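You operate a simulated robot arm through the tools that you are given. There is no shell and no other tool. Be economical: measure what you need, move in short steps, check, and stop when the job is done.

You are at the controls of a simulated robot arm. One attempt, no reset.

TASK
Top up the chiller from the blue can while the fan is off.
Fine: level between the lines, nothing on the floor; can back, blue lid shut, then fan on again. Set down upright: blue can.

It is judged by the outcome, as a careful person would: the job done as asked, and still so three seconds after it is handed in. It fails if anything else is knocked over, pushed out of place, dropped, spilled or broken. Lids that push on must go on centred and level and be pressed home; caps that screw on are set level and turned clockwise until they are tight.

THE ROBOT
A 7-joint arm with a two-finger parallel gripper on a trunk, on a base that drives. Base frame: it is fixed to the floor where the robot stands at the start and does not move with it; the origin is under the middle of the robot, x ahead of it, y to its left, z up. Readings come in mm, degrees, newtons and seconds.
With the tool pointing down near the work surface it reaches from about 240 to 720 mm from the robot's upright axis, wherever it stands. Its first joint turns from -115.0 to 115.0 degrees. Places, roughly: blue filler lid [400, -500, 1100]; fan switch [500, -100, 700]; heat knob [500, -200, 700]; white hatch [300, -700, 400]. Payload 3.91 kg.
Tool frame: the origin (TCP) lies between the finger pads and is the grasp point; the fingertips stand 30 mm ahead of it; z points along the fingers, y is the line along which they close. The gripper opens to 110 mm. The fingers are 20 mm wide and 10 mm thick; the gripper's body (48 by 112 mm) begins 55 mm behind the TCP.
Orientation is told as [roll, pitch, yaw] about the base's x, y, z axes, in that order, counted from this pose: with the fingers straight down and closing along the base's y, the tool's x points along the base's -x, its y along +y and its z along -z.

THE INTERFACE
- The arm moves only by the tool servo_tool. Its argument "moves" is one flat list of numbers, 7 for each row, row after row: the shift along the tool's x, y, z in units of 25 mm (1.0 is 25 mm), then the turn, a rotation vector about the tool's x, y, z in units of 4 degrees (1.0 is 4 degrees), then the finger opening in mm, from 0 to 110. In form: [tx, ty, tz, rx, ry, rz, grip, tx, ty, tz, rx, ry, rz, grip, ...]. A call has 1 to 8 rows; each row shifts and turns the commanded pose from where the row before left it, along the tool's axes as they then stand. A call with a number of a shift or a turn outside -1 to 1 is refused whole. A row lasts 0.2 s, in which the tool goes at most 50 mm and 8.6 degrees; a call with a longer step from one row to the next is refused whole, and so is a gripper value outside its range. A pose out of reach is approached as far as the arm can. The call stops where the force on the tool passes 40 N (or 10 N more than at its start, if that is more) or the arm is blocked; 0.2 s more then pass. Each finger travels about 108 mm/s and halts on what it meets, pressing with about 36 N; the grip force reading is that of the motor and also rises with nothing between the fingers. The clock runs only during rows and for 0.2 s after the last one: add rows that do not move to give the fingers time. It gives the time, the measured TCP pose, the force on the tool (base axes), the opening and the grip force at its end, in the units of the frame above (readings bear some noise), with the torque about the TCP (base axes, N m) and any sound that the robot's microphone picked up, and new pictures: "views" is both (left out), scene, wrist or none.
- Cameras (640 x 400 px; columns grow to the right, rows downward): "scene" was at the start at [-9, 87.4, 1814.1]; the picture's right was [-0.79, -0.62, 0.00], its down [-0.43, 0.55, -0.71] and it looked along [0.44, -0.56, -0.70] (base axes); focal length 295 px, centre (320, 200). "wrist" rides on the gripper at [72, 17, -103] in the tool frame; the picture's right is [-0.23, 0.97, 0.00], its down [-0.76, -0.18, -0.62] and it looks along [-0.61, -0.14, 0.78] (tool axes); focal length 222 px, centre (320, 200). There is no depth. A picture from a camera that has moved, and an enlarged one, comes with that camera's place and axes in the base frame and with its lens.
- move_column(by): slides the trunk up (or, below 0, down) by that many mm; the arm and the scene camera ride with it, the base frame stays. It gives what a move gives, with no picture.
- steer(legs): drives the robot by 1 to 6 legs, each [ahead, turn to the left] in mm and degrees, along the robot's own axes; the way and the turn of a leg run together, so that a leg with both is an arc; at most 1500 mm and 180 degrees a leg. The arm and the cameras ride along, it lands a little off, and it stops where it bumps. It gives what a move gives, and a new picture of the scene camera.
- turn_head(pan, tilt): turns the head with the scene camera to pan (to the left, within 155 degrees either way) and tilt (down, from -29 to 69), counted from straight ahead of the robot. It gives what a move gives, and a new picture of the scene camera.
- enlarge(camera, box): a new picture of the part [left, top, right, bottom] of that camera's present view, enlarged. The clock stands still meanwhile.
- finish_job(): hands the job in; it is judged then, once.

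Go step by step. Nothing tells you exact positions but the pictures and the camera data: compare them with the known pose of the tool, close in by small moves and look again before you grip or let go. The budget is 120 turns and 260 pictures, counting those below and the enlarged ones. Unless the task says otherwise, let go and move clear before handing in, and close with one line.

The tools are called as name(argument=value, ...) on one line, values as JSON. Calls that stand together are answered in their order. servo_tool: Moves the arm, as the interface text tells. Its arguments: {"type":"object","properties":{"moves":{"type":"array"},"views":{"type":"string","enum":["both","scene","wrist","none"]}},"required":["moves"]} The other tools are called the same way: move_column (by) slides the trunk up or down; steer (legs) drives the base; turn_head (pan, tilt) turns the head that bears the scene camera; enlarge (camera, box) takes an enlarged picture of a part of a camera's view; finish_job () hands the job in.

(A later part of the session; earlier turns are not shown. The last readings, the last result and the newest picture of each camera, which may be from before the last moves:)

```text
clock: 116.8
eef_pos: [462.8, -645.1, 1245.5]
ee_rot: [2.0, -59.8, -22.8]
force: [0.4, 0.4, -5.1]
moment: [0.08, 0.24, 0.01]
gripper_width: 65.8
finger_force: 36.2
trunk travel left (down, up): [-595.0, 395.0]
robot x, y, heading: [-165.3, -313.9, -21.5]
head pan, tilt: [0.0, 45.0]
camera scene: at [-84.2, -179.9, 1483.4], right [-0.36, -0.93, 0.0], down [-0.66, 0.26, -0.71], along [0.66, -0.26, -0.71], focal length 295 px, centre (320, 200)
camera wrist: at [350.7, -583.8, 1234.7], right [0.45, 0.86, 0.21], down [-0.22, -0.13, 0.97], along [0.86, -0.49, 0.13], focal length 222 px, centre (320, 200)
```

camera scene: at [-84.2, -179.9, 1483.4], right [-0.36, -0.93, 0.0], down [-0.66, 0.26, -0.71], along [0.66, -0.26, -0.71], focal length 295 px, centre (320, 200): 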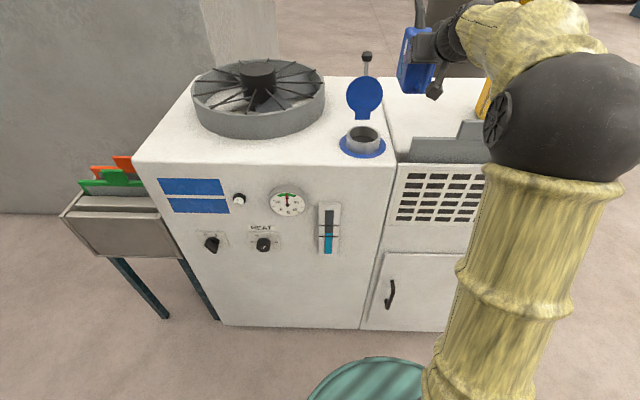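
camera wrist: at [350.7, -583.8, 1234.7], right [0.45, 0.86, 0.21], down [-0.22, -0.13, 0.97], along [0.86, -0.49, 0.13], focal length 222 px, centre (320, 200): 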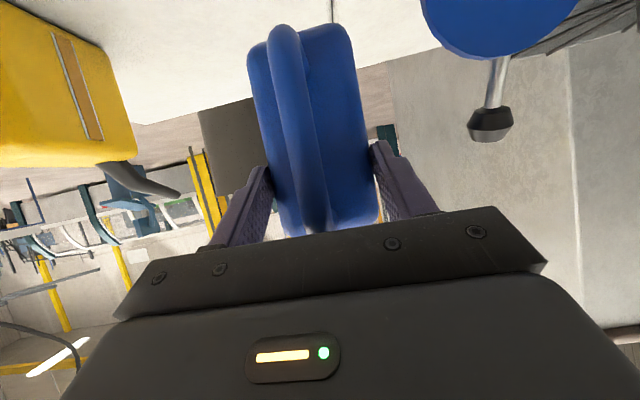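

servo_tool(moves=[0.15, -0.05, 0.8, 0, 0, 0, 40, 0.6, -0.05, 0.6, 0, 0, 0, 40, 0.75, -0.05, 0.45, 0, 0, 0, 40, 0.75, -0.04, 0.43, 0, 0, 0, 40, 0.6, 0, 0.35, 0, 0, 0, 40], views="none")

enlarge(camera="scene", box=[340, 20, 560, 170])

```text
clock: 118.0
eef_pos: [479.2, -656.1, 1149.3]
ee_rot: [2.0, -59.8, -22.7]
force: [0.2, 0.3, -3.5]
moment: [0.14, 0.23, -0.02]
gripper_width: 65.8
finger_force: 36.1
trunk travel left (down, up): [-595.0, 395.0]
robot x, y, heading: [-162.3, -313.5, -21.5]
head pan, tilt: [0.0, 45.0]
```

```text
2.67 times, centred on (450, 95) of scene
camera zoom: at [-84.8, -179.9, 1483.5], right [-0.36, -0.93, 0.0], down [-0.66, 0.26, -0.71], along [0.66, -0.26, -0.71], focal length 786 px, centre (-27, 480)
```

zoom: 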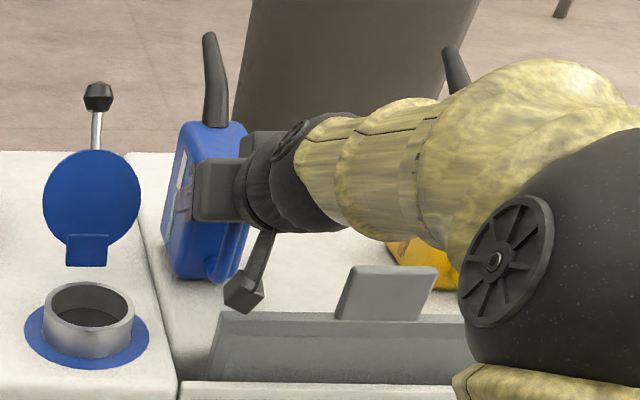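

servo_tool(moves=[0.12, 0, 0.08, 0, 0, 0, 40, 0.12, 0, 0.08, 0, 0, 0, 40, 0, 0, 0, 0, 0, 0, 40], views="none")

servo_tool(moves=[0.05, 0, 0.03, 0, 0, 0, 40, 0.05, 0, 0.03, 0, 0, 0, 40, 0, 0, 0, 0, 0, 0, 40], views="none")

enlarge(camera="scene", box=[340, 20, 560, 170])

```text
clock: 118.8
eef_pos: [480.7, -655.2, 1143.2]
ee_rot: [1.9, -59.7, -22.6]
force: [-0.2, 0.5, -2.7]
moment: [0.03, 0.26, -0.05]
gripper_width: 65.9
finger_force: 36.1
trunk travel left (down, up): [-595.0, 395.0]
robot x, y, heading: [-163.3, -315.2, -21.5]
head pan, tilt: [0.0, 45.0]
```

```text
clock: 119.6
eef_pos: [480.8, -654.7, 1143.3]
ee_rot: [1.8, -60.0, -22.6]
force: [0.0, -2.5, 6.2]
moment: [-0.49, 0.32, 0.05]
gripper_width: 65.8
finger_force: 35.8
trunk travel left (down, up): [-595.0, 395.0]
robot x, y, heading: [-162.7, -313.0, -21.5]
head pan, tilt: [0.0, 45.0]
```

```text
2.67 times, centred on (450, 95) of scene
camera zoom: at [-86.2, -179.2, 1483.6], right [-0.36, -0.93, 0.0], down [-0.66, 0.26, -0.71], along [0.66, -0.26, -0.71], focal length 786 px, centre (-27, 480)
```

zoom: 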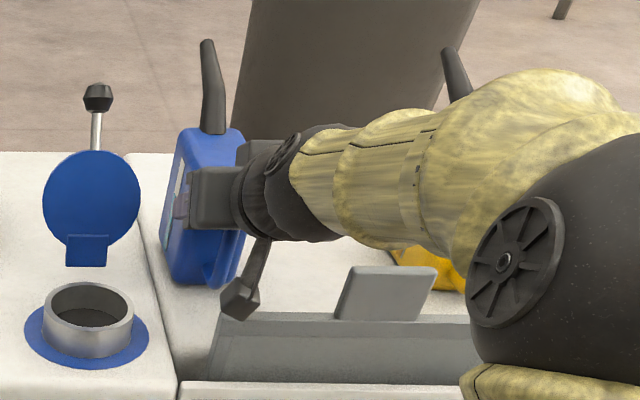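

The can has touched down, with a light contact force. I'll release gently and check it stands.

servo_tool(moves=[0, 0, 0, 0, 0, 0, 66, 0, 0, 0, 0, 0, 0, 68, 0, 0, 0, 0, 0, 0, 72, 0, 0, 0, 0, 0, 0, 80, 0, 0, 0, 0, 0, 0, 100, 0, 0, 0, 0, 0, 0, 100], views="both")

enlarge(camera="scene", box=[340, 20, 560, 170])

```text
clock: 121.0
eef_pos: [480.9, -655.0, 1141.9]
ee_rot: [2.0, -59.8, -22.6]
force: [0.5, 0.6, 0.4]
moment: [-0.03, -0.03, -0.01]
gripper_width: 99.9
finger_force: 0.0
trunk travel left (down, up): [-595.0, 395.0]
robot x, y, heading: [-160.3, -308.8, -21.4]
head pan, tilt: [0.0, 45.0]
camera scene: at [-85.4, -179.3, 1483.5], right [-0.36, -0.93, 0.0], down [-0.66, 0.26, -0.71], along [0.66, -0.26, -0.71], focal length 295 px, centre (320, 200)
camera wrist: at [369.1, -594.2, 1130.3], right [0.45, 0.86, 0.21], down [-0.22, -0.13, 0.97], along [0.86, -0.49, 0.13], focal length 222 px, centre (320, 200)
```

scene: 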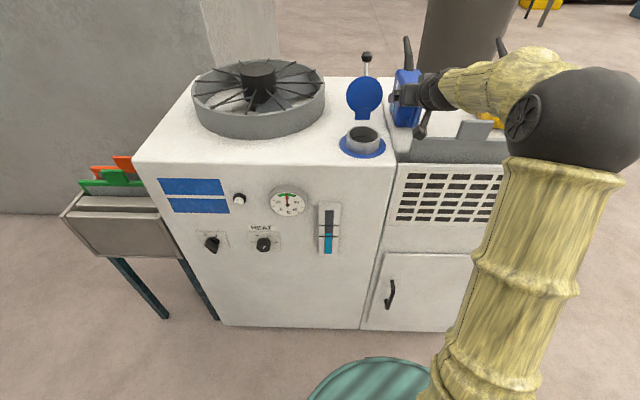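
wrist: 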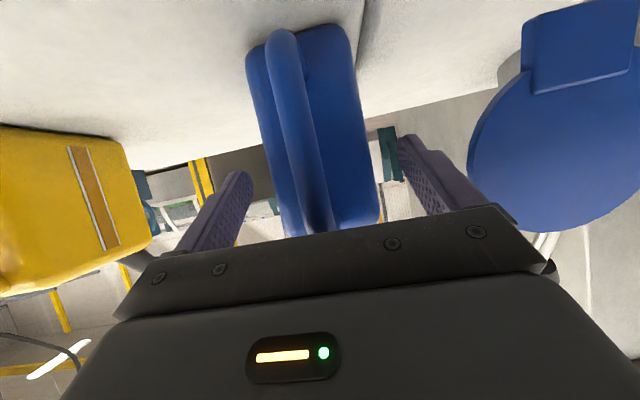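

```text
2.67 times, centred on (450, 95) of scene
camera zoom: at [-85.4, -179.3, 1483.5], right [-0.36, -0.93, 0.0], down [-0.66, 0.26, -0.71], along [0.66, -0.26, -0.71], focal length 786 px, centre (-27, 480)
```

zoom: 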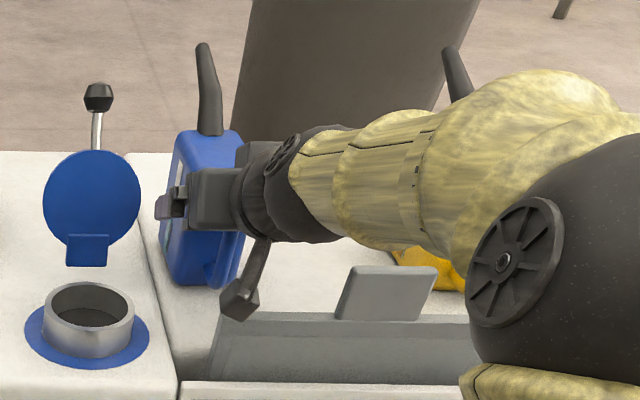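

The can stands upright back in its place. I'll retreat straight out and re-take the approach to the lid knob.

servo_tool(moves=[0, 0, -0.5, 0, 0, 0, 100, 0, 0, -1, 0, 0, 0, 100, 0, 0, -1, 0, 0, 0, 100, 0, 0, -1, 0, 0, 0, 100, 0, 0, -1, 0, 0, 0, 100, 0, 0, -1, 0, 0, 0, 100, 0, 0, -1, 0, 0, 0, 100, 0, 0, -1, 0, 0, 0, 100], views="scene")

servo_tool(moves=[0, 0, -1, 0, 0.5, 0, 60, 0, 0, -1, 0, 1, 0, 60, 0, 0, -1, 0, 1, 0, 60, 0, 0, -0.4, 0, 1, 0, 60], views="both")

enlarge(camera="scene", box=[300, 30, 520, 270])

```text
clock: 122.8
eef_pos: [328.9, -598.3, 1236.6]
ee_rot: [1.9, -60.0, -22.7]
force: [0.6, -0.7, 0.8]
moment: [-0.01, 0.0, 0.01]
gripper_width: 100.3
finger_force: 0.2
trunk travel left (down, up): [-595.0, 395.0]
robot x, y, heading: [-164.6, -315.0, -21.5]
head pan, tilt: [0.0, 45.0]
camera scene: at [-85.8, -178.8, 1483.4], right [-0.36, -0.93, 0.0], down [-0.66, 0.26, -0.71], along [0.66, -0.26, -0.71], focal length 295 px, centre (320, 200)
```

scene: 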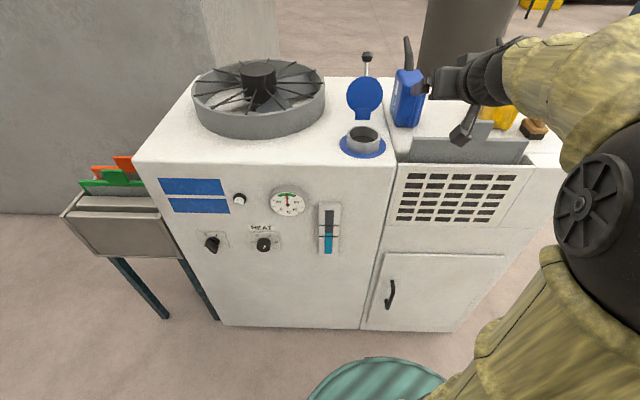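

```text
clock: 123.8
eef_pos: [263.3, -573.2, 1282.7]
ee_rot: [1.5, -45.7, -22.1]
force: [1.0, -0.5, -0.3]
moment: [-0.02, 0.03, -0.02]
gripper_width: 59.8
finger_force: 0.1
trunk travel left (down, up): [-595.0, 395.0]
robot x, y, heading: [-163.0, -310.0, -21.3]
head pan, tilt: [0.0, 45.0]
camera scene: at [-85.6, -179.2, 1483.5], right [-0.36, -0.93, 0.0], down [-0.66, 0.26, -0.71], along [0.66, -0.26, -0.71], focal length 295 px, centre (320, 200)
camera wrist: at [152.2, -513.2, 1302.5], right [0.5, 0.85, 0.18], down [0.01, -0.21, 0.98], along [0.87, -0.48, -0.11], focal length 222 px, centre (320, 200)
```

scene: 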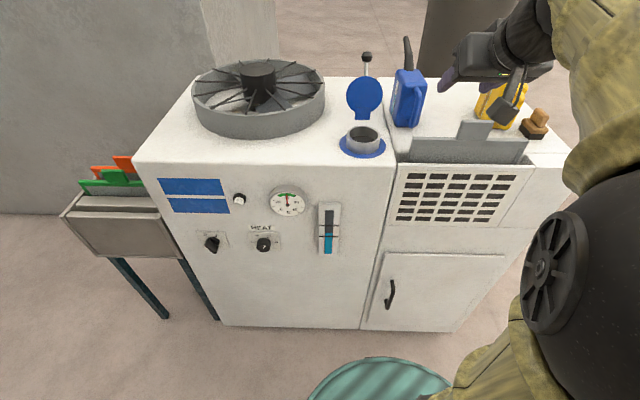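
wrist: 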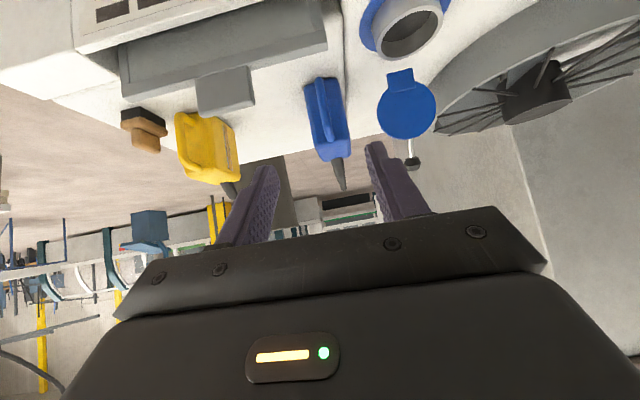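

```text
1.67 times, centred on (410, 150) of scene
camera zoom: at [-85.6, -179.2, 1483.5], right [-0.36, -0.93, 0.0], down [-0.66, 0.26, -0.71], along [0.66, -0.26, -0.71], focal length 491 px, centre (170, 283)
```

zoom: 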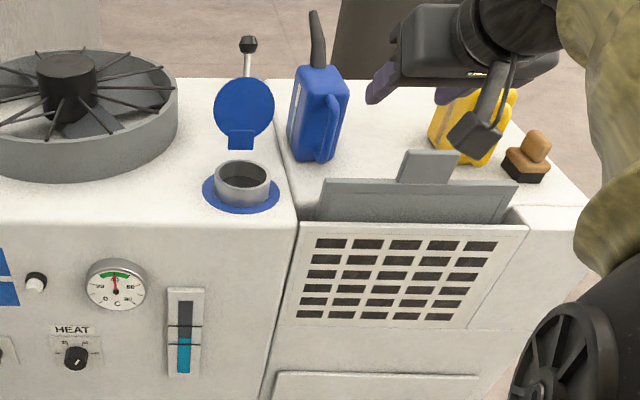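

servo_tool(moves=[-0.68, 0.9, 0.745, 0, 0, 0, 60, -0.68, 0.9, 0.745, 0, 0, 0, 60, -0.68, 0.9, 0.745, 0, 0, 0, 60, -0.68, 0.9, 0.745, 0, 0, 0, 60, -0.68, 0.9, 0.745, 0, 0, 0, 60, -0.68, 0.74, 0.745, 0, 0, 0, 60, -0.68, 0, 0.745, 0, 0, 0, 60, -0.68, 0, 0.745, 0, 0, 0, 60], views="wrist")

enlarge(camera="wrist", box=[220, 60, 420, 200])

```text
clock: 125.6
eef_pos: [499.6, -523.1, 1281.0]
ee_rot: [1.5, -45.8, -22.0]
force: [-0.5, 0.1, 0.0]
moment: [0.05, -0.01, 0.01]
gripper_width: 60.0
finger_force: 0.0
trunk travel left (down, up): [-595.0, 395.0]
robot x, y, heading: [-164.4, -317.1, -21.1]
head pan, tilt: [0.0, 45.0]
camera wrist: at [388.8, -462.7, 1299.9], right [0.5, 0.85, 0.18], down [0.01, -0.21, 0.98], along [0.87, -0.48, -0.11], focal length 222 px, centre (320, 200)
```

wrist: 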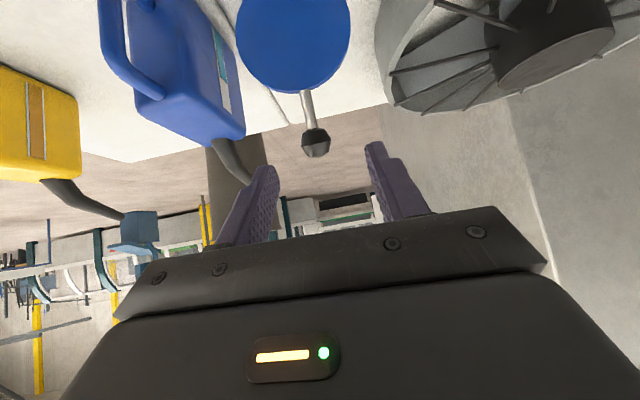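

```text
2.86 times, centred on (320, 130) of wrist
camera zoom: at [388.8, -462.7, 1299.9], right [0.5, 0.85, 0.18], down [0.01, -0.21, 0.98], along [0.87, -0.48, -0.11], focal length 635 px, centre (320, 400)
```

zoom: 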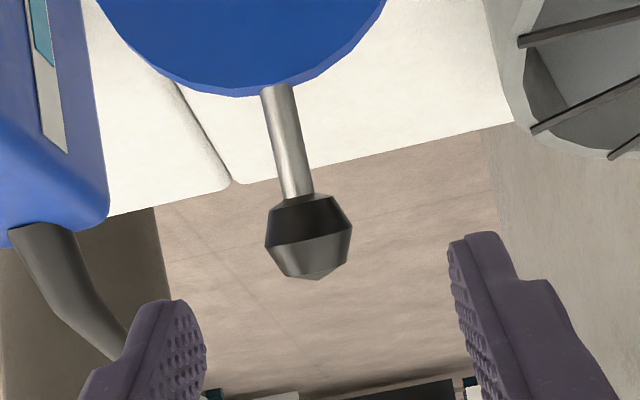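

servo_tool(moves=[-0.24, -0.12, 0.9, 0, 0, 0, 60, -0.24, -0.12, 0.9, 0, 0, 0, 60, 0, 0, 0, 0, 0, 0, 60], views="none")

enlarge(camera="wrist", box=[220, 60, 420, 200])

```text
clock: 126.4
eef_pos: [534.5, -541.8, 1258.8]
ee_rot: [1.4, -45.9, -22.1]
force: [0.4, -0.4, -0.8]
moment: [-0.01, -0.01, 0.0]
gripper_width: 60.0
finger_force: 0.0
trunk travel left (down, up): [-595.0, 395.0]
robot x, y, heading: [-161.1, -315.4, -21.3]
head pan, tilt: [0.0, 45.0]
```

```text
2.86 times, centred on (320, 130) of wrist
camera zoom: at [424.2, -482.0, 1277.6], right [0.5, 0.85, 0.18], down [0.01, -0.21, 0.98], along [0.87, -0.48, -0.11], focal length 635 px, centre (320, 400)
```

zoom: 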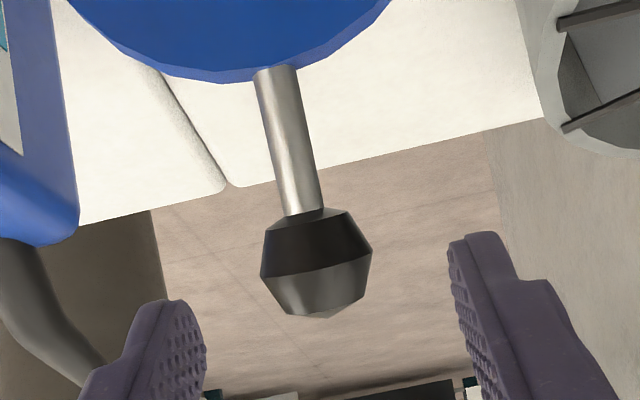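

servo_tool(moves=[0, -0.04, 0.65, 0, 0, 0, 60, 0, 0, 0.6, 0, 0, 0, 60, 0, 0, 0, 0, 0, 0, 60], views="none")

enlarge(camera="wrist", box=[220, 80, 420, 220])

```text
clock: 127.2
eef_pos: [555.5, -551.6, 1235.4]
ee_rot: [1.4, -46.0, -22.1]
force: [0.9, -0.3, -0.2]
moment: [0.03, -0.02, 0.02]
gripper_width: 60.1
finger_force: 0.1
trunk travel left (down, up): [-595.0, 395.0]
robot x, y, heading: [-159.7, -310.7, -21.4]
head pan, tilt: [0.0, 45.0]
```

```text
2.86 times, centred on (320, 150) of wrist
camera zoom: at [444.2, -491.9, 1254.7], right [0.5, 0.85, 0.18], down [0.01, -0.21, 0.98], along [0.87, -0.48, -0.11], focal length 635 px, centre (320, 343)
```

zoom: 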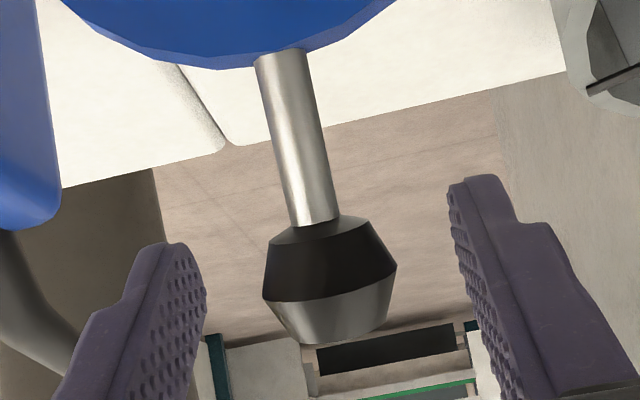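

servo_tool(moves=[0, 0, 0, 0, 0, 0, 35, 0, 0, 0, 0, 0, 0, 20, 0, 0, 0, 0, 0, 0, 20, 0.23, 0, -0.43, 0, 0, 0, 20, 0.24, 0, -0.44, 0, 0, 0, 20, 0.3, 0, -0.39, 0, 0, 0, 20, 0.31, 0, -0.39, 0, 0, 0, 20], views="wrist")

servo_tool(moves=[0.37, 0, -0.33, 0, 0, 0, 20, 0.37, 0, -0.33, 0, 0, 0, 20, 0.42, 0, -0.26, 0, 0, 0, 20, 0.42, 0, -0.27, 0, 0, 0, 20], views="wrist")

```text
clock: 128.8
eef_pos: [511.1, -531.6, 1241.3]
ee_rot: [1.3, -45.6, -21.7]
force: [11.7, 13.5, -6.0]
moment: [-0.19, -0.78, 0.05]
gripper_width: 27.2
finger_force: 44.6
trunk travel left (down, up): [-595.0, 395.0]
robot x, y, heading: [-165.6, -311.2, -21.4]
head pan, tilt: [0.0, 45.0]
camera wrist: at [400.5, -470.8, 1261.1], right [0.49, 0.85, 0.18], down [0.01, -0.21, 0.98], along [0.87, -0.48, -0.11], focal length 222 px, centre (320, 200)
```

wrist: 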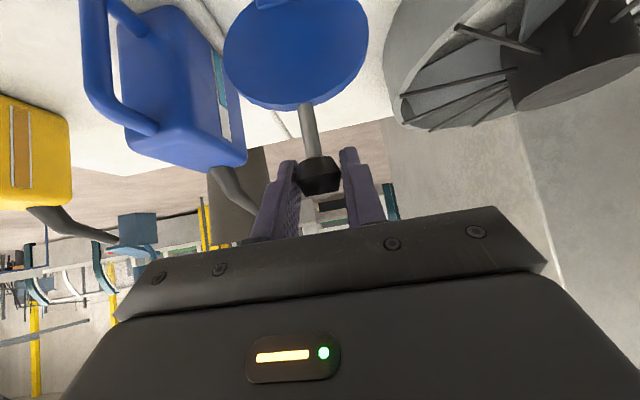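

```text
clock: 129.8
eef_pos: [467.9, -512.7, 1234.3]
ee_rot: [1.2, -45.6, -21.6]
force: [19.2, 17.1, -10.8]
moment: [-0.19, -0.84, 0.1]
gripper_width: 26.8
finger_force: 44.7
trunk travel left (down, up): [-595.0, 395.0]
robot x, y, heading: [-163.7, -311.2, -21.3]
head pan, tilt: [0.0, 45.0]
camera wrist: at [356.6, -452.4, 1254.2], right [0.49, 0.85, 0.18], down [0.01, -0.21, 0.98], along [0.87, -0.48, -0.11], focal length 222 px, centre (320, 200)
```

wrist: 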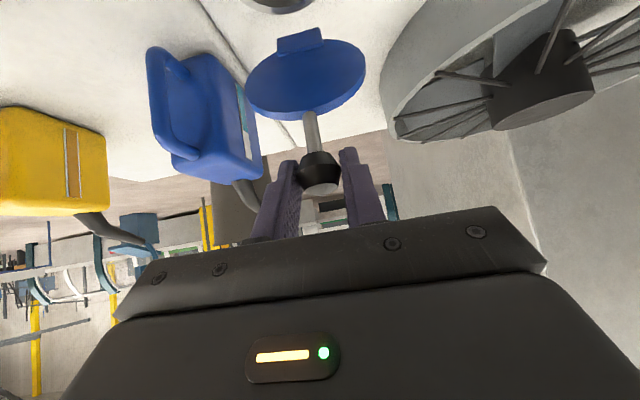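

servo_tool(moves=[0.45, 0.06, -0.13, 0, 0, 0, 20, 0.45, 0.06, -0.15, 0, 0, 0, 20, 0.47, 0, -0.08, 0, 0, 0, 20, 0.48, 0, -0.08, 0, 0, 0, 20, 0.48, 0, 0, 0, 0, 0, 20, 0.48, 0, 0, 0, 0, 0, 20], views="wrist")

```text
clock: 131.2
eef_pos: [412.2, -488.6, 1194.6]
ee_rot: [1.2, -46.0, -21.8]
force: [8.3, 18.4, 11.7]
moment: [-0.28, -1.38, 0.14]
gripper_width: 27.0
finger_force: 45.5
trunk travel left (down, up): [-595.0, 395.0]
robot x, y, heading: [-163.1, -313.3, -21.2]
head pan, tilt: [0.0, 45.0]
camera wrist: at [301.1, -428.7, 1214.0], right [0.49, 0.85, 0.18], down [0.01, -0.21, 0.98], along [0.87, -0.48, -0.11], focal length 222 px, centre (320, 200)
```

wrist: 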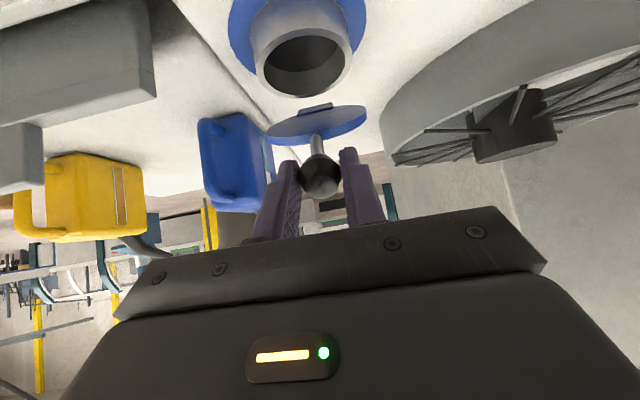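

servo_tool(moves=[0.48, 0.06, 0.07, 0, 0, 0, 20, 0.48, 0.06, 0.07, 0, 0, 0, 20, 0.45, 0, 0.15, 0, 0, 0, 20, 0.45, 0, 0.15, 0, 0, 0, 20, 0.42, 0, 0.23, 0, 0, 0, 20, 0.42, 0, 0.23, 0, 0, 0, 20], views="wrist")

```text
clock: 132.6
eef_pos: [382.7, -476.8, 1130.1]
ee_rot: [1.4, -45.8, -22.2]
force: [-6.7, 9.3, 10.4]
moment: [-0.41, -1.1, 0.04]
gripper_width: 27.1
finger_force: 45.2
trunk travel left (down, up): [-595.0, 395.0]
robot x, y, heading: [-162.5, -313.6, -21.5]
head pan, tilt: [0.0, 45.0]
camera wrist: at [272.0, -415.8, 1149.9], right [0.5, 0.85, 0.18], down [0.01, -0.21, 0.98], along [0.87, -0.48, -0.11], focal length 222 px, centre (320, 200)
```

wrist: 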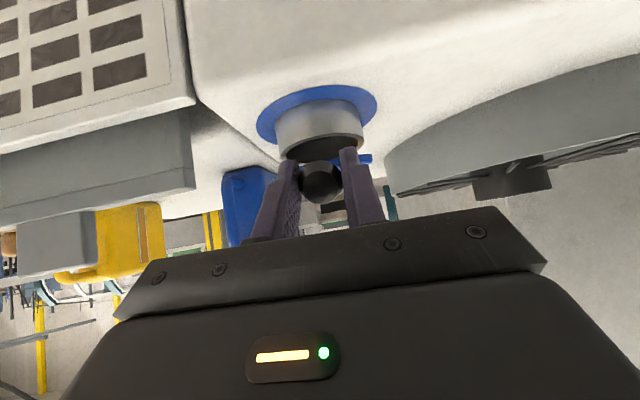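

servo_tool(moves=[0.26, 0, 0.16, 0, 0, 0, 20, 0.26, 0, 0.16, 0, 0, 0, 20, 0.25, 0, 0.17, 0, 0, 0, 20, 0.08, 0, 0.08, 0, 0, 0, 20, 0, 0, 0, 0, 0, 0, 20], views="both")

enlarge(camera="wrist", box=[220, 80, 420, 220])

```text
clock: 133.8
eef_pos: [380.0, -474.5, 1105.8]
ee_rot: [1.4, -46.0, -22.0]
force: [-2.4, 6.2, 8.7]
moment: [-0.48, -1.2, 0.07]
gripper_width: 27.0
finger_force: 45.6
trunk travel left (down, up): [-595.0, 395.0]
robot x, y, heading: [-159.4, -313.8, -21.5]
head pan, tilt: [0.0, 45.0]
camera scene: at [-87.0, -177.7, 1483.4], right [-0.36, -0.93, 0.0], down [-0.66, 0.26, -0.71], along [0.66, -0.26, -0.71], focal length 295 px, centre (320, 200)
camera wrist: at [268.3, -414.5, 1125.0], right [0.5, 0.85, 0.18], down [0.01, -0.21, 0.98], along [0.87, -0.48, -0.11], focal length 222 px, centre (320, 200)
```

scene: 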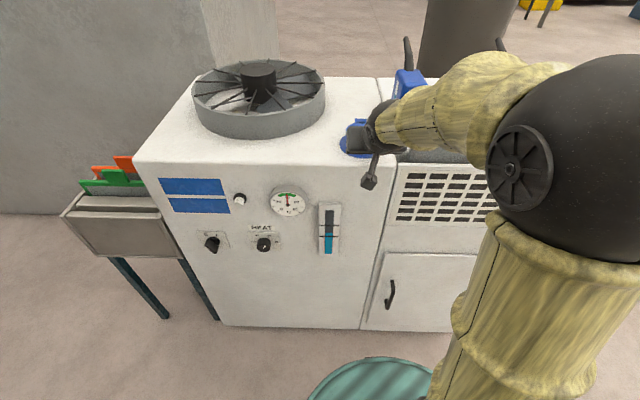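
wrist: 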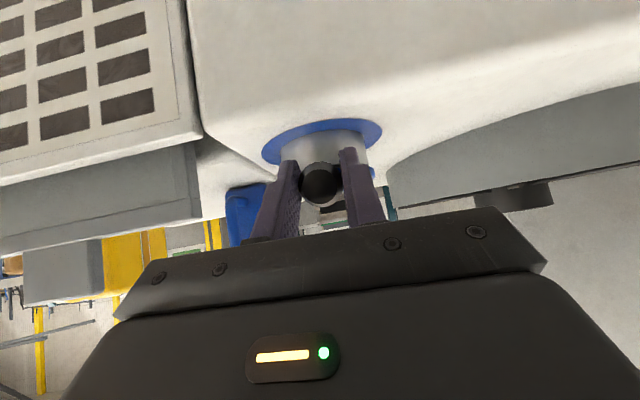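

```text
2.86 times, centred on (320, 150) of wrist
camera zoom: at [268.3, -414.5, 1125.0], right [0.5, 0.85, 0.18], down [0.01, -0.21, 0.98], along [0.87, -0.48, -0.11], focal length 635 px, centre (320, 343)
```

zoom: 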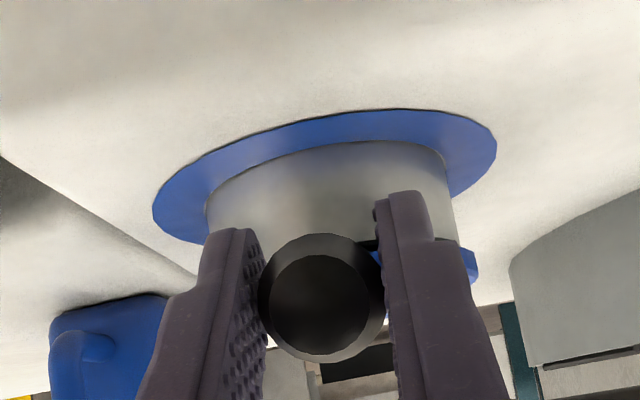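

The lid is nearly shut but looks a few mm high at the knob. I'll press it down further.

servo_tool(moves=[0.06, 0, 0.05, 0, 0, 0, 20, 0.06, 0, 0.05, 0, 0, 0, 20, 0.06, 0, 0.05, 0, 0, 0, 20, 0.06, 0, 0.05, 0, 0, 0, 20, 0, 0, 0, 0, 0, 0, 20], views="none")

enlarge(camera="wrist", box=[220, 80, 420, 220])

enlarge(camera="scene", box=[320, 90, 420, 190])

```text
clock: 135.0
eef_pos: [380.2, -474.3, 1100.4]
ee_rot: [1.5, -46.5, -22.0]
force: [-1.8, 3.7, 31.5]
moment: [-0.24, -0.79, 0.0]
gripper_width: 26.9
finger_force: 45.3
trunk travel left (down, up): [-595.0, 395.0]
robot x, y, heading: [-163.7, -313.2, -21.6]
head pan, tilt: [0.0, 45.0]
```

```text
2.86 times, centred on (320, 150) of wrist
camera zoom: at [267.8, -414.3, 1119.1], right [0.49, 0.85, 0.18], down [0.0, -0.21, 0.98], along [0.87, -0.48, -0.1], focal length 635 px, centre (320, 343)
```

zoom: 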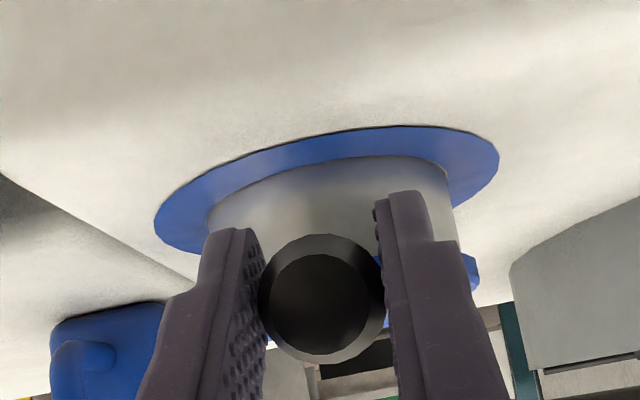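

```text
4.00 times, centred on (370, 140) of scene
camera zoom: at [-88.6, -177.4, 1483.8], right [-0.36, -0.93, 0.0], down [-0.66, 0.26, -0.71], along [0.66, -0.26, -0.71], focal length 1179 px, centre (120, 440)
```

zoom: 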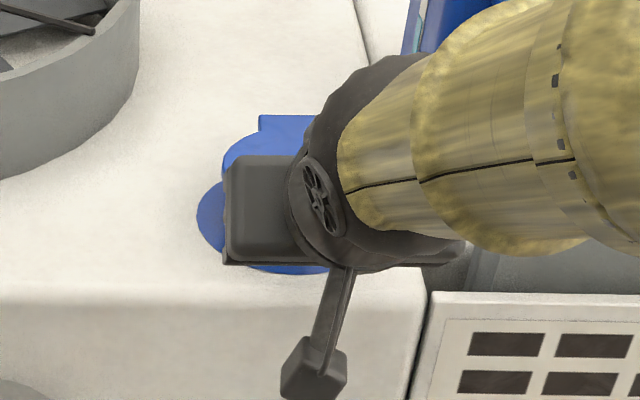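

Pressed home at about 31 N. I'll release and inspect.

servo_tool(moves=[0, 0, 0, 0, 0, 0, 40, 0, 0, 0, 0, 0, 0, 60, 0, 0, 0, 0, 0, 0, 60, 0, 0, -1, 0, 0, 0, 60, 0, 0, -1, 0, 0, 0, 60, 0, 0, -1, 0, 0, 0, 60, 0, -1, -1, 0, 0, 0, 60, 0, -1, -1, 0, 0, 0, 60], views="both")

servo_tool(moves=[0, -1, -0.7, 0, 0, 0, 60, 0, -1, -0.7, 0, 0, 0, 60, 0, -1, -0.7, 0, 0, 0, 60, 0, -1, -0.7, 0, 0, 0, 60], views="none")

enlarge(camera="scene", box=[300, 70, 480, 190])

enlarge(camera="wrist", box=[300, 0, 500, 140])

```text
clock: 136.8
eef_pos: [279.1, -492.2, 1184.1]
ee_rot: [1.4, -46.0, -22.1]
force: [-0.4, 0.2, 0.2]
moment: [0.01, 0.01, 0.01]
gripper_width: 59.8
finger_force: 0.0
trunk travel left (down, up): [-595.0, 395.0]
robot x, y, heading: [-165.6, -313.7, -21.4]
head pan, tilt: [0.0, 45.0]
camera scene: at [-86.0, -179.3, 1483.5], right [-0.36, -0.93, 0.0], down [-0.66, 0.26, -0.71], along [0.66, -0.26, -0.71], focal length 295 px, centre (320, 200)
camera wrist: at [167.1, -431.7, 1203.1], right [0.49, 0.85, 0.18], down [0.01, -0.21, 0.98], along [0.87, -0.48, -0.11], focal length 222 px, centre (320, 200)
```

scene: 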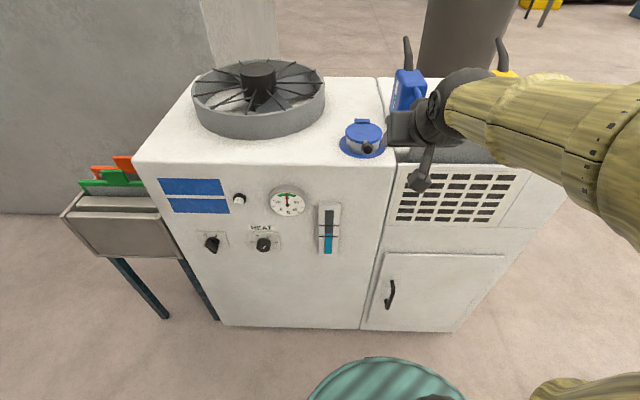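
wrist: 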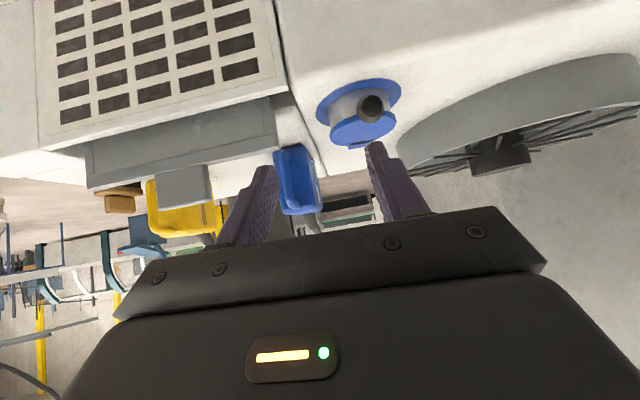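

```text
clock: 137.8
eef_pos: [192.7, -569.6, 1231.6]
ee_rot: [1.3, -45.9, -22.0]
force: [-0.2, 0.1, -0.7]
moment: [0.02, -0.01, 0.01]
gripper_width: 59.9
finger_force: 0.1
trunk travel left (down, up): [-595.0, 395.0]
robot x, y, heading: [-162.5, -311.2, -21.5]
head pan, tilt: [0.0, 45.0]
```

```text
3.33 times, centred on (390, 130) of scene
camera zoom: at [-85.6, -178.9, 1483.5], right [-0.36, -0.93, 0.0], down [-0.66, 0.26, -0.71], along [0.66, -0.26, -0.71], focal length 983 px, centre (87, 433)
```

zoom: 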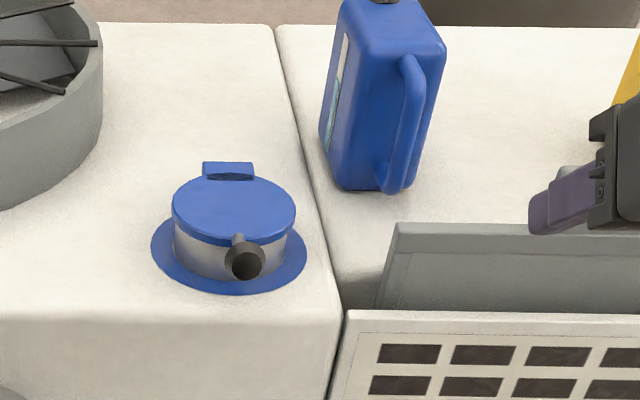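

```text
2.86 times, centred on (400, 70) of wrist
camera zoom: at [83.0, -508.7, 1251.3], right [0.5, 0.85, 0.18], down [0.01, -0.21, 0.98], along [0.87, -0.48, -0.11], focal length 635 px, centre (91, 571)
```

zoom: 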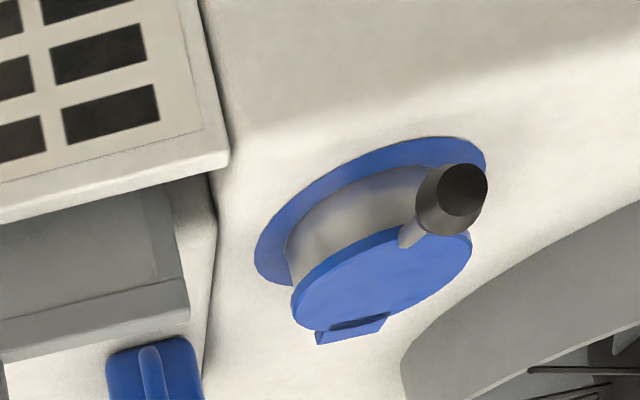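

Lid shut and level, can upright. Last job is the fan switch. I'll level the tool first, then drive over to face it.

servo_tool(moves=[-0.4, 0, 0.4, 0, -1, 0, 60, -0.4, 0, 0.42, 0, -1, 0, 60, -0.35, 0, 0.45, 0, -1, 0, 60, -0.3, 0, 0.45, 0, -1, 0, 60, -0.25, 0, 0.45, 0, -1, 0, 60, -0.2, 0, 0.45, 0, -1, 0, 60, -0.15, 0, 0.45, 0, -1, 0, 60, -0.1, 0, 0.45, 0, -1, 0, 60], views="none")

servo_tool(moves=[0, 0.5, 0, 0, -1, 0, 60, 0, 0.5, 0, 0, -1, 0, 60, 0, 0.5, 0, 0, -1, 0, 60, 0, 0.5, 0, 0, 0, 0, 60], views="none")

steer(legs=[[0, 99.5], [397, 0], [0, -100]])

```text
clock: 139.6
eef_pos: [266.9, -584.5, 1224.0]
ee_rot: [4.3, -66.7, -23.0]
force: [0.0, -0.9, -0.4]
moment: [-0.01, 0.0, 0.02]
gripper_width: 59.6
finger_force: 0.0
out of reach, approached as far as the arm can: row 6, 7, 8
trunk travel left (down, up): [-595.0, 395.0]
robot x, y, heading: [-160.1, -314.2, -21.6]
head pan, tilt: [0.0, 45.0]
```

```text
clock: 140.6
eef_pos: [284.2, -536.0, 1227.8]
ee_rot: [8.8, -78.7, -27.8]
force: [0.3, -0.4, 0.2]
moment: [-0.02, -0.02, 0.01]
gripper_width: 59.9
finger_force: 0.1
trunk travel left (down, up): [-595.0, 395.0]
robot x, y, heading: [-162.0, -312.5, -21.2]
head pan, tilt: [0.0, 45.0]
```

```text
clock: 155.5
eef_pos: [371.5, -141.4, 1227.5]
ee_rot: [8.7, -78.5, -26.4]
force: [0.3, 0.3, 0.3]
moment: [-0.02, -0.01, 0.04]
gripper_width: 60.0
finger_force: 0.1
trunk travel left (down, up): [-595.0, 395.0]
robot x, y, heading: [-79.0, 68.3, -20.0]
head pan, tilt: [0.0, 45.0]
camera scene: at [-5.1, 206.1, 1483.5], right [-0.35, -0.94, 0.0], down [-0.66, 0.24, -0.71], along [0.66, -0.24, -0.71], focal length 295 px, centre (320, 200)
```

scene: 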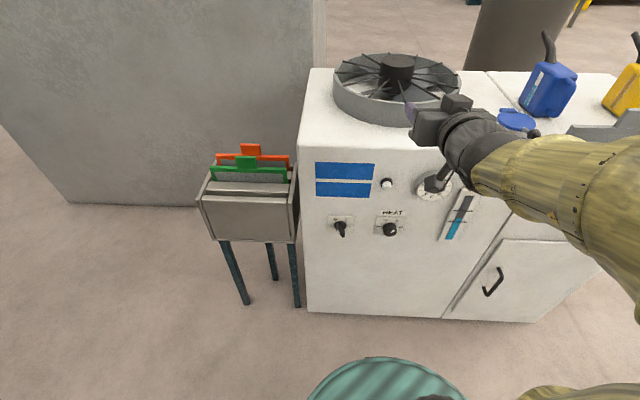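

move_column(by=-400)

move_column(by=-88)

servo_tool(moves=[0, 1, 0, 0, -1, 0, 60, 0, 1, 0, 0, -1, 0, 60, 0, 1, 0, 0, -0.8, 0, 60, 0, 1, 0, 0, 0, 0, 60, 0, 1, 0, 0, 0, 0, 60], views="both")

```text
clock: 159.3
eef_pos: [372.2, -141.9, 826.6]
ee_rot: [8.6, -78.6, -26.5]
force: [0.0, -0.6, -1.3]
moment: [0.02, -0.01, -0.01]
gripper_width: 59.8
finger_force: 0.0
trunk travel left (down, up): [-195.0, 795.0]
robot x, y, heading: [-79.7, 71.3, -20.2]
head pan, tilt: [0.0, 45.0]
```

```text
clock: 160.5
eef_pos: [372.5, -141.4, 738.4]
ee_rot: [8.7, -78.6, -26.5]
force: [-0.4, -0.3, -0.8]
moment: [-0.02, -0.01, 0.0]
gripper_width: 59.9
finger_force: 0.2
trunk travel left (down, up): [-107.0, 883.0]
robot x, y, heading: [-80.6, 74.1, -20.3]
head pan, tilt: [0.0, 45.0]
```

```text
clock: 161.7
eef_pos: [407.4, -72.6, 748.8]
ee_rot: [83.8, -88.2, -101.3]
force: [-0.2, 0.6, 0.5]
moment: [-0.02, 0.0, 0.01]
gripper_width: 60.1
finger_force: 0.0
out of reach, approached as far as the arm can: row 3, 4, 5
trunk travel left (down, up): [-107.0, 883.0]
robot x, y, heading: [-76.5, 73.1, -20.1]
head pan, tilt: [0.0, 45.0]
camera scene: at [-5.1, 206.1, 995.5], right [-0.35, -0.94, 0.0], down [-0.66, 0.24, -0.71], along [0.66, -0.24, -0.71], focal length 295 px, centre (320, 200)
camera wrist: at [314.6, -23.2, 677.3], right [0.29, 0.92, 0.26], down [-0.65, 0.0, 0.76], along [0.7, -0.39, 0.6], focal length 222 px, centre (320, 200)
```

scene: 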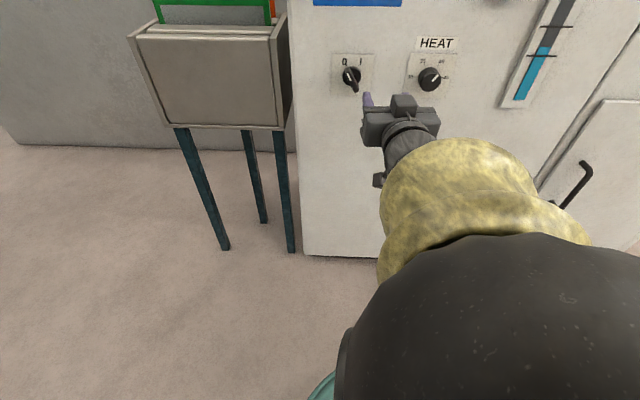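
wrist: 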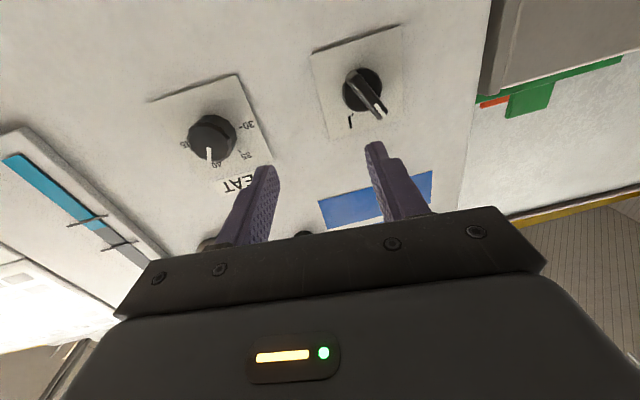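

steer(legs=[[-90, 0]])

servo_tool(moves=[0.2, 0.6, 1, 1, 0, -1, 60, 0.2, 0.6, 0.6, 0, 0, -1, 60, 0, 0.5, 0.5, 0, 0, -1, 60, 0, 0.4, 0.3, 0, 0, -1, 60, 0, 0, 0, 0, 0, -1, 60, 0, 0, 0, 0, 0, -1, 60, 0, 0, 0, 0, 0, -1, 60, 0, 0, 0, 0, 0, -0.5, 60], views="both")

enlarge(camera="wrist", box=[220, 40, 440, 200])

```text
clock: 162.8
eef_pos: [372.5, -61.4, 749.5]
ee_rot: [84.0, -88.3, -101.8]
force: [0.5, -0.2, -0.4]
moment: [0.02, 0.0, 0.0]
gripper_width: 60.0
finger_force: 0.0
trunk travel left (down, up): [-107.0, 883.0]
robot x, y, heading: [-112.9, 83.4, -20.5]
head pan, tilt: [0.0, 45.0]
stopped in leg 1: the robot was blocked; the commanded pose is now the measured one
camera scene: at [-40.9, 217.7, 995.5], right [-0.35, -0.94, 0.0], down [-0.66, 0.25, -0.71], along [0.66, -0.25, -0.71], focal length 295 px, centre (320, 200)
```

scene: 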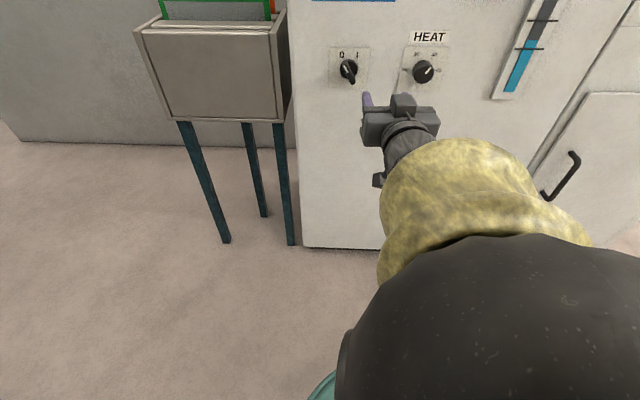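

```text
clock: 164.6
eef_pos: [423.0, -113.8, 778.6]
ee_rot: [-89.1, -61.9, 67.9]
force: [-0.4, 0.2, 0.0]
moment: [0.02, 0.0, -0.05]
gripper_width: 60.0
finger_force: 0.0
out of reach, approached as far as the arm can: row 1, 2, 3, 4, 7, 8
trunk travel left (down, up): [-107.0, 883.0]
robot x, y, heading: [-114.4, 86.3, -20.1]
head pan, tilt: [0.0, 45.0]
camera scene: at [-40.9, 217.8, 995.5], right [-0.35, -0.94, 0.0], down [-0.66, 0.25, -0.71], along [0.66, -0.25, -0.71], focal length 295 px, centre (320, 200)
camera wrist: at [318.5, -94.2, 705.9], right [0.35, 0.9, -0.26], down [-0.5, 0.42, 0.76], along [0.79, -0.14, 0.6], focal length 222 px, centre (320, 200)
```

scene: 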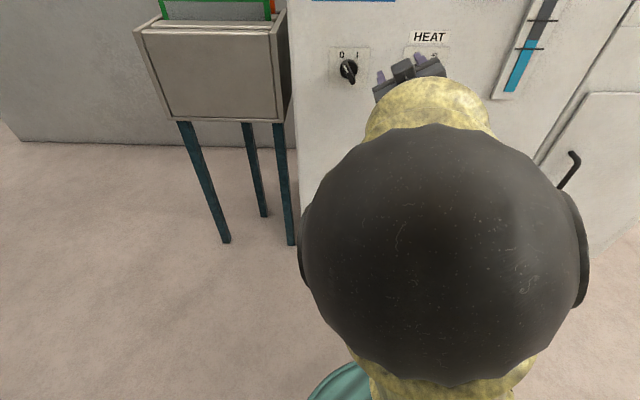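
wrist: 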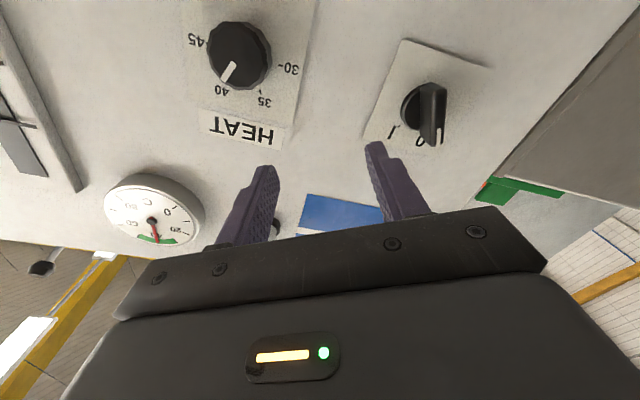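

```text
2.50 times, centred on (330, 120) of wrist
camera zoom: at [318.5, -94.2, 705.9], right [0.35, 0.9, -0.26], down [-0.5, 0.42, 0.76], along [0.79, -0.14, 0.6], focal length 555 px, centre (295, 400)
```

zoom: 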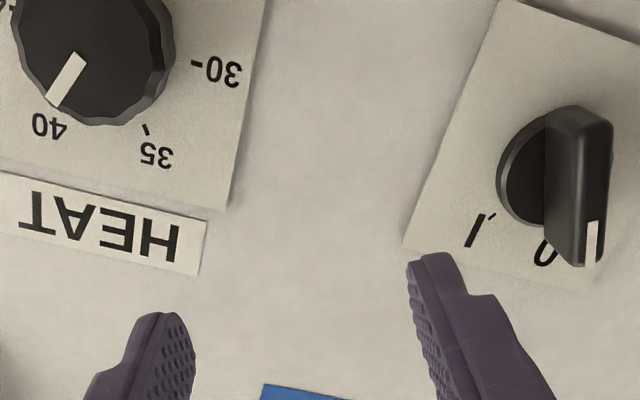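

There's a wall close behind, so I'll shift right instead and reach the switch diagonally, which gives the arm more room.

steer(legs=[[25, 0], [0, -62], [163, 0], [0, 60]])

```text
clock: 168.5
eef_pos: [98.9, -467.6, 777.7]
ee_rot: [-89.3, -62.0, 17.3]
force: [0.4, 0.0, 0.3]
moment: [0.01, 0.0, 0.01]
gripper_width: 60.1
finger_force: 0.0
trunk travel left (down, up): [-107.0, 883.0]
robot x, y, heading: [-93.5, 76.1, -70.9]
head pan, tilt: [0.0, 45.0]
stopped in leg 2: the robot was blocked; the commanded pose is now the measured one
camera scene: at [61.0, 102.0, 995.5], right [-0.95, -0.33, 0.0], down [-0.23, 0.67, -0.71], along [0.23, -0.67, -0.71], focal length 295 px, centre (320, 200)
```

scene: 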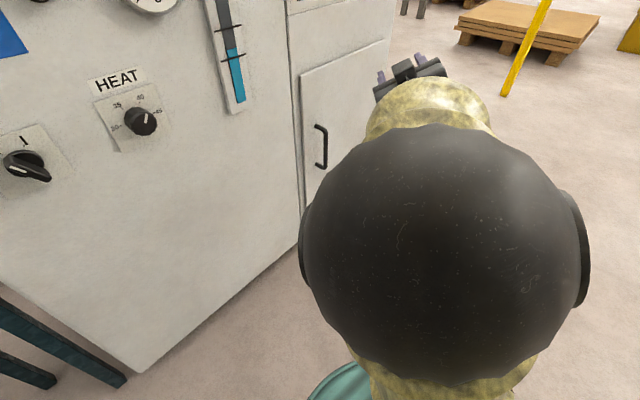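

move_column(by=400)

move_column(by=50)

steer(legs=[[170, 0], [0, 49], [-130, 0]])

```text
clock: 172.3
eef_pos: [99.6, -466.7, 1177.8]
ee_rot: [-89.2, -61.9, 17.3]
force: [-0.5, 0.1, 1.1]
moment: [0.02, -0.02, 0.02]
gripper_width: 60.0
finger_force: 0.0
trunk travel left (down, up): [-507.0, 483.0]
robot x, y, heading: [-89.9, 70.8, -70.9]
head pan, tilt: [0.0, 45.0]
```

```text
clock: 173.2
eef_pos: [98.8, -467.2, 1227.4]
ee_rot: [-89.2, -62.0, 17.3]
force: [1.3, -0.5, 0.6]
moment: [-0.01, -0.02, -0.01]
gripper_width: 59.9
finger_force: 0.1
trunk travel left (down, up): [-557.0, 433.0]
robot x, y, heading: [-92.2, 75.8, -71.0]
head pan, tilt: [0.0, 45.0]
```

```text
clock: 179.0
eef_pos: [377.5, -249.6, 1227.8]
ee_rot: [-89.1, -61.9, 66.6]
force: [0.3, -0.2, 1.7]
moment: [-0.01, -0.02, -0.02]
gripper_width: 60.0
finger_force: 0.0
trunk travel left (down, up): [-557.0, 433.0]
robot x, y, heading: [-156.9, -40.4, -21.6]
head pan, tilt: [0.0, 45.0]
camera scene: at [-79.3, 93.2, 1445.5], right [-0.37, -0.93, 0.0], down [-0.66, 0.26, -0.71], along [0.66, -0.26, -0.71], focal length 295 px, centre (320, 200)
```

scene: 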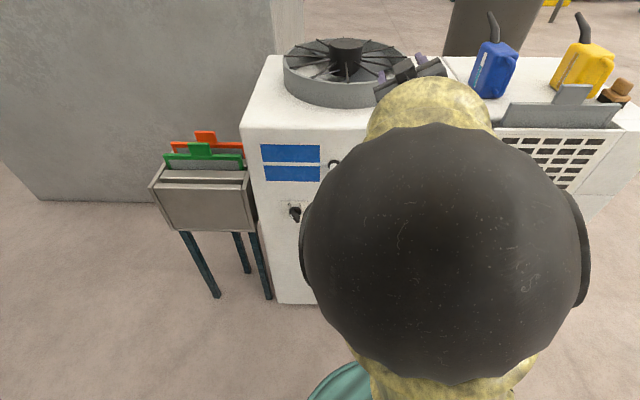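

servo_tool(moves=[-0.5, 0.86, 0, 0, 0, 0, 60, -0.5, 0.86, 0, 0, 0, 0, 60, -0.5, 0.86, 0, 0, 0, 0, 60, -0.5, 0.86, 0, 0, 0, 0, 60, -0.5, 0.86, 0, 0, 0, 0, 60, -0.5, 0.86, 0, 0, 0, 0, 60, -0.5, 0.86, 0, 0, 0, 0, 60, -0.5, 0.86, 0, 0, 0, 0, 60], views="none")

move_column(by=-400)

move_column(by=-80)

servo_tool(moves=[0, 0, 0, 0, 0, 0, 60], views="both")

```text
clock: 180.8
eef_pos: [447.3, -181.3, 1323.9]
ee_rot: [-88.0, -61.9, 66.2]
force: [0.1, -0.3, 0.2]
moment: [-0.02, 0.0, 0.01]
gripper_width: 60.1
finger_force: 0.0
out of reach, approached as far as the arm can: row 1, 2, 3, 4, 5, 6, 7, 8
trunk travel left (down, up): [-557.0, 433.0]
robot x, y, heading: [-157.9, -38.8, -21.9]
head pan, tilt: [0.0, 45.0]
```

```text
clock: 184.7
eef_pos: [447.8, -181.3, 922.5]
ee_rot: [-88.1, -62.0, 66.3]
force: [-0.1, -0.4, -0.1]
moment: [0.01, 0.04, 0.02]
gripper_width: 60.0
finger_force: 0.0
trunk travel left (down, up): [-157.0, 833.0]
robot x, y, heading: [-157.1, -41.7, -21.6]
head pan, tilt: [0.0, 45.0]
```

```text
clock: 185.8
eef_pos: [447.9, -180.4, 844.5]
ee_rot: [-88.1, -62.0, 66.3]
force: [-0.7, -0.7, 0.2]
moment: [0.01, 0.03, 0.01]
gripper_width: 59.9
finger_force: 0.1
trunk travel left (down, up): [-77.0, 913.0]
robot x, y, heading: [-155.8, -35.6, -21.4]
head pan, tilt: [0.0, 45.0]
```

```text
clock: 186.2
eef_pos: [448.2, -180.8, 843.8]
ee_rot: [-88.1, -61.9, 66.2]
force: [0.0, 0.4, -0.1]
moment: [0.03, -0.03, -0.02]
gripper_width: 60.0
finger_force: 0.1
trunk travel left (down, up): [-77.0, 913.0]
robot x, y, heading: [-157.8, -39.6, -21.5]
head pan, tilt: [0.0, 45.0]
camera scene: at [-79.0, 93.1, 965.5], right [-0.37, -0.93, 0.0], down [-0.66, 0.26, -0.71], along [0.66, -0.26, -0.71], focal length 295 px, centre (320, 200)
camera wrist: at [342.4, -160.0, 773.1], right [0.36, 0.9, -0.26], down [-0.49, 0.42, 0.77], along [0.79, -0.15, 0.59], focal length 222 px, centre (320, 200)
```

scene: 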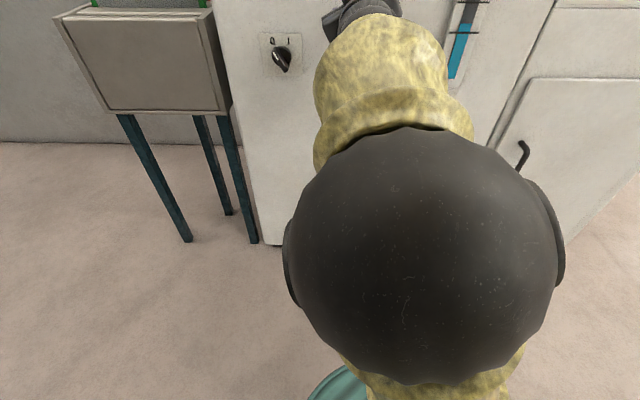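
wrist: 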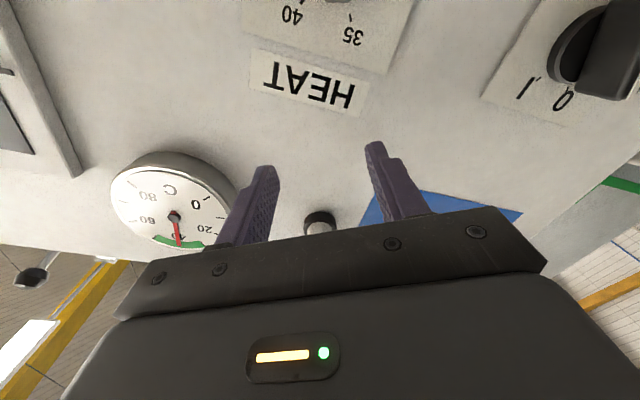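

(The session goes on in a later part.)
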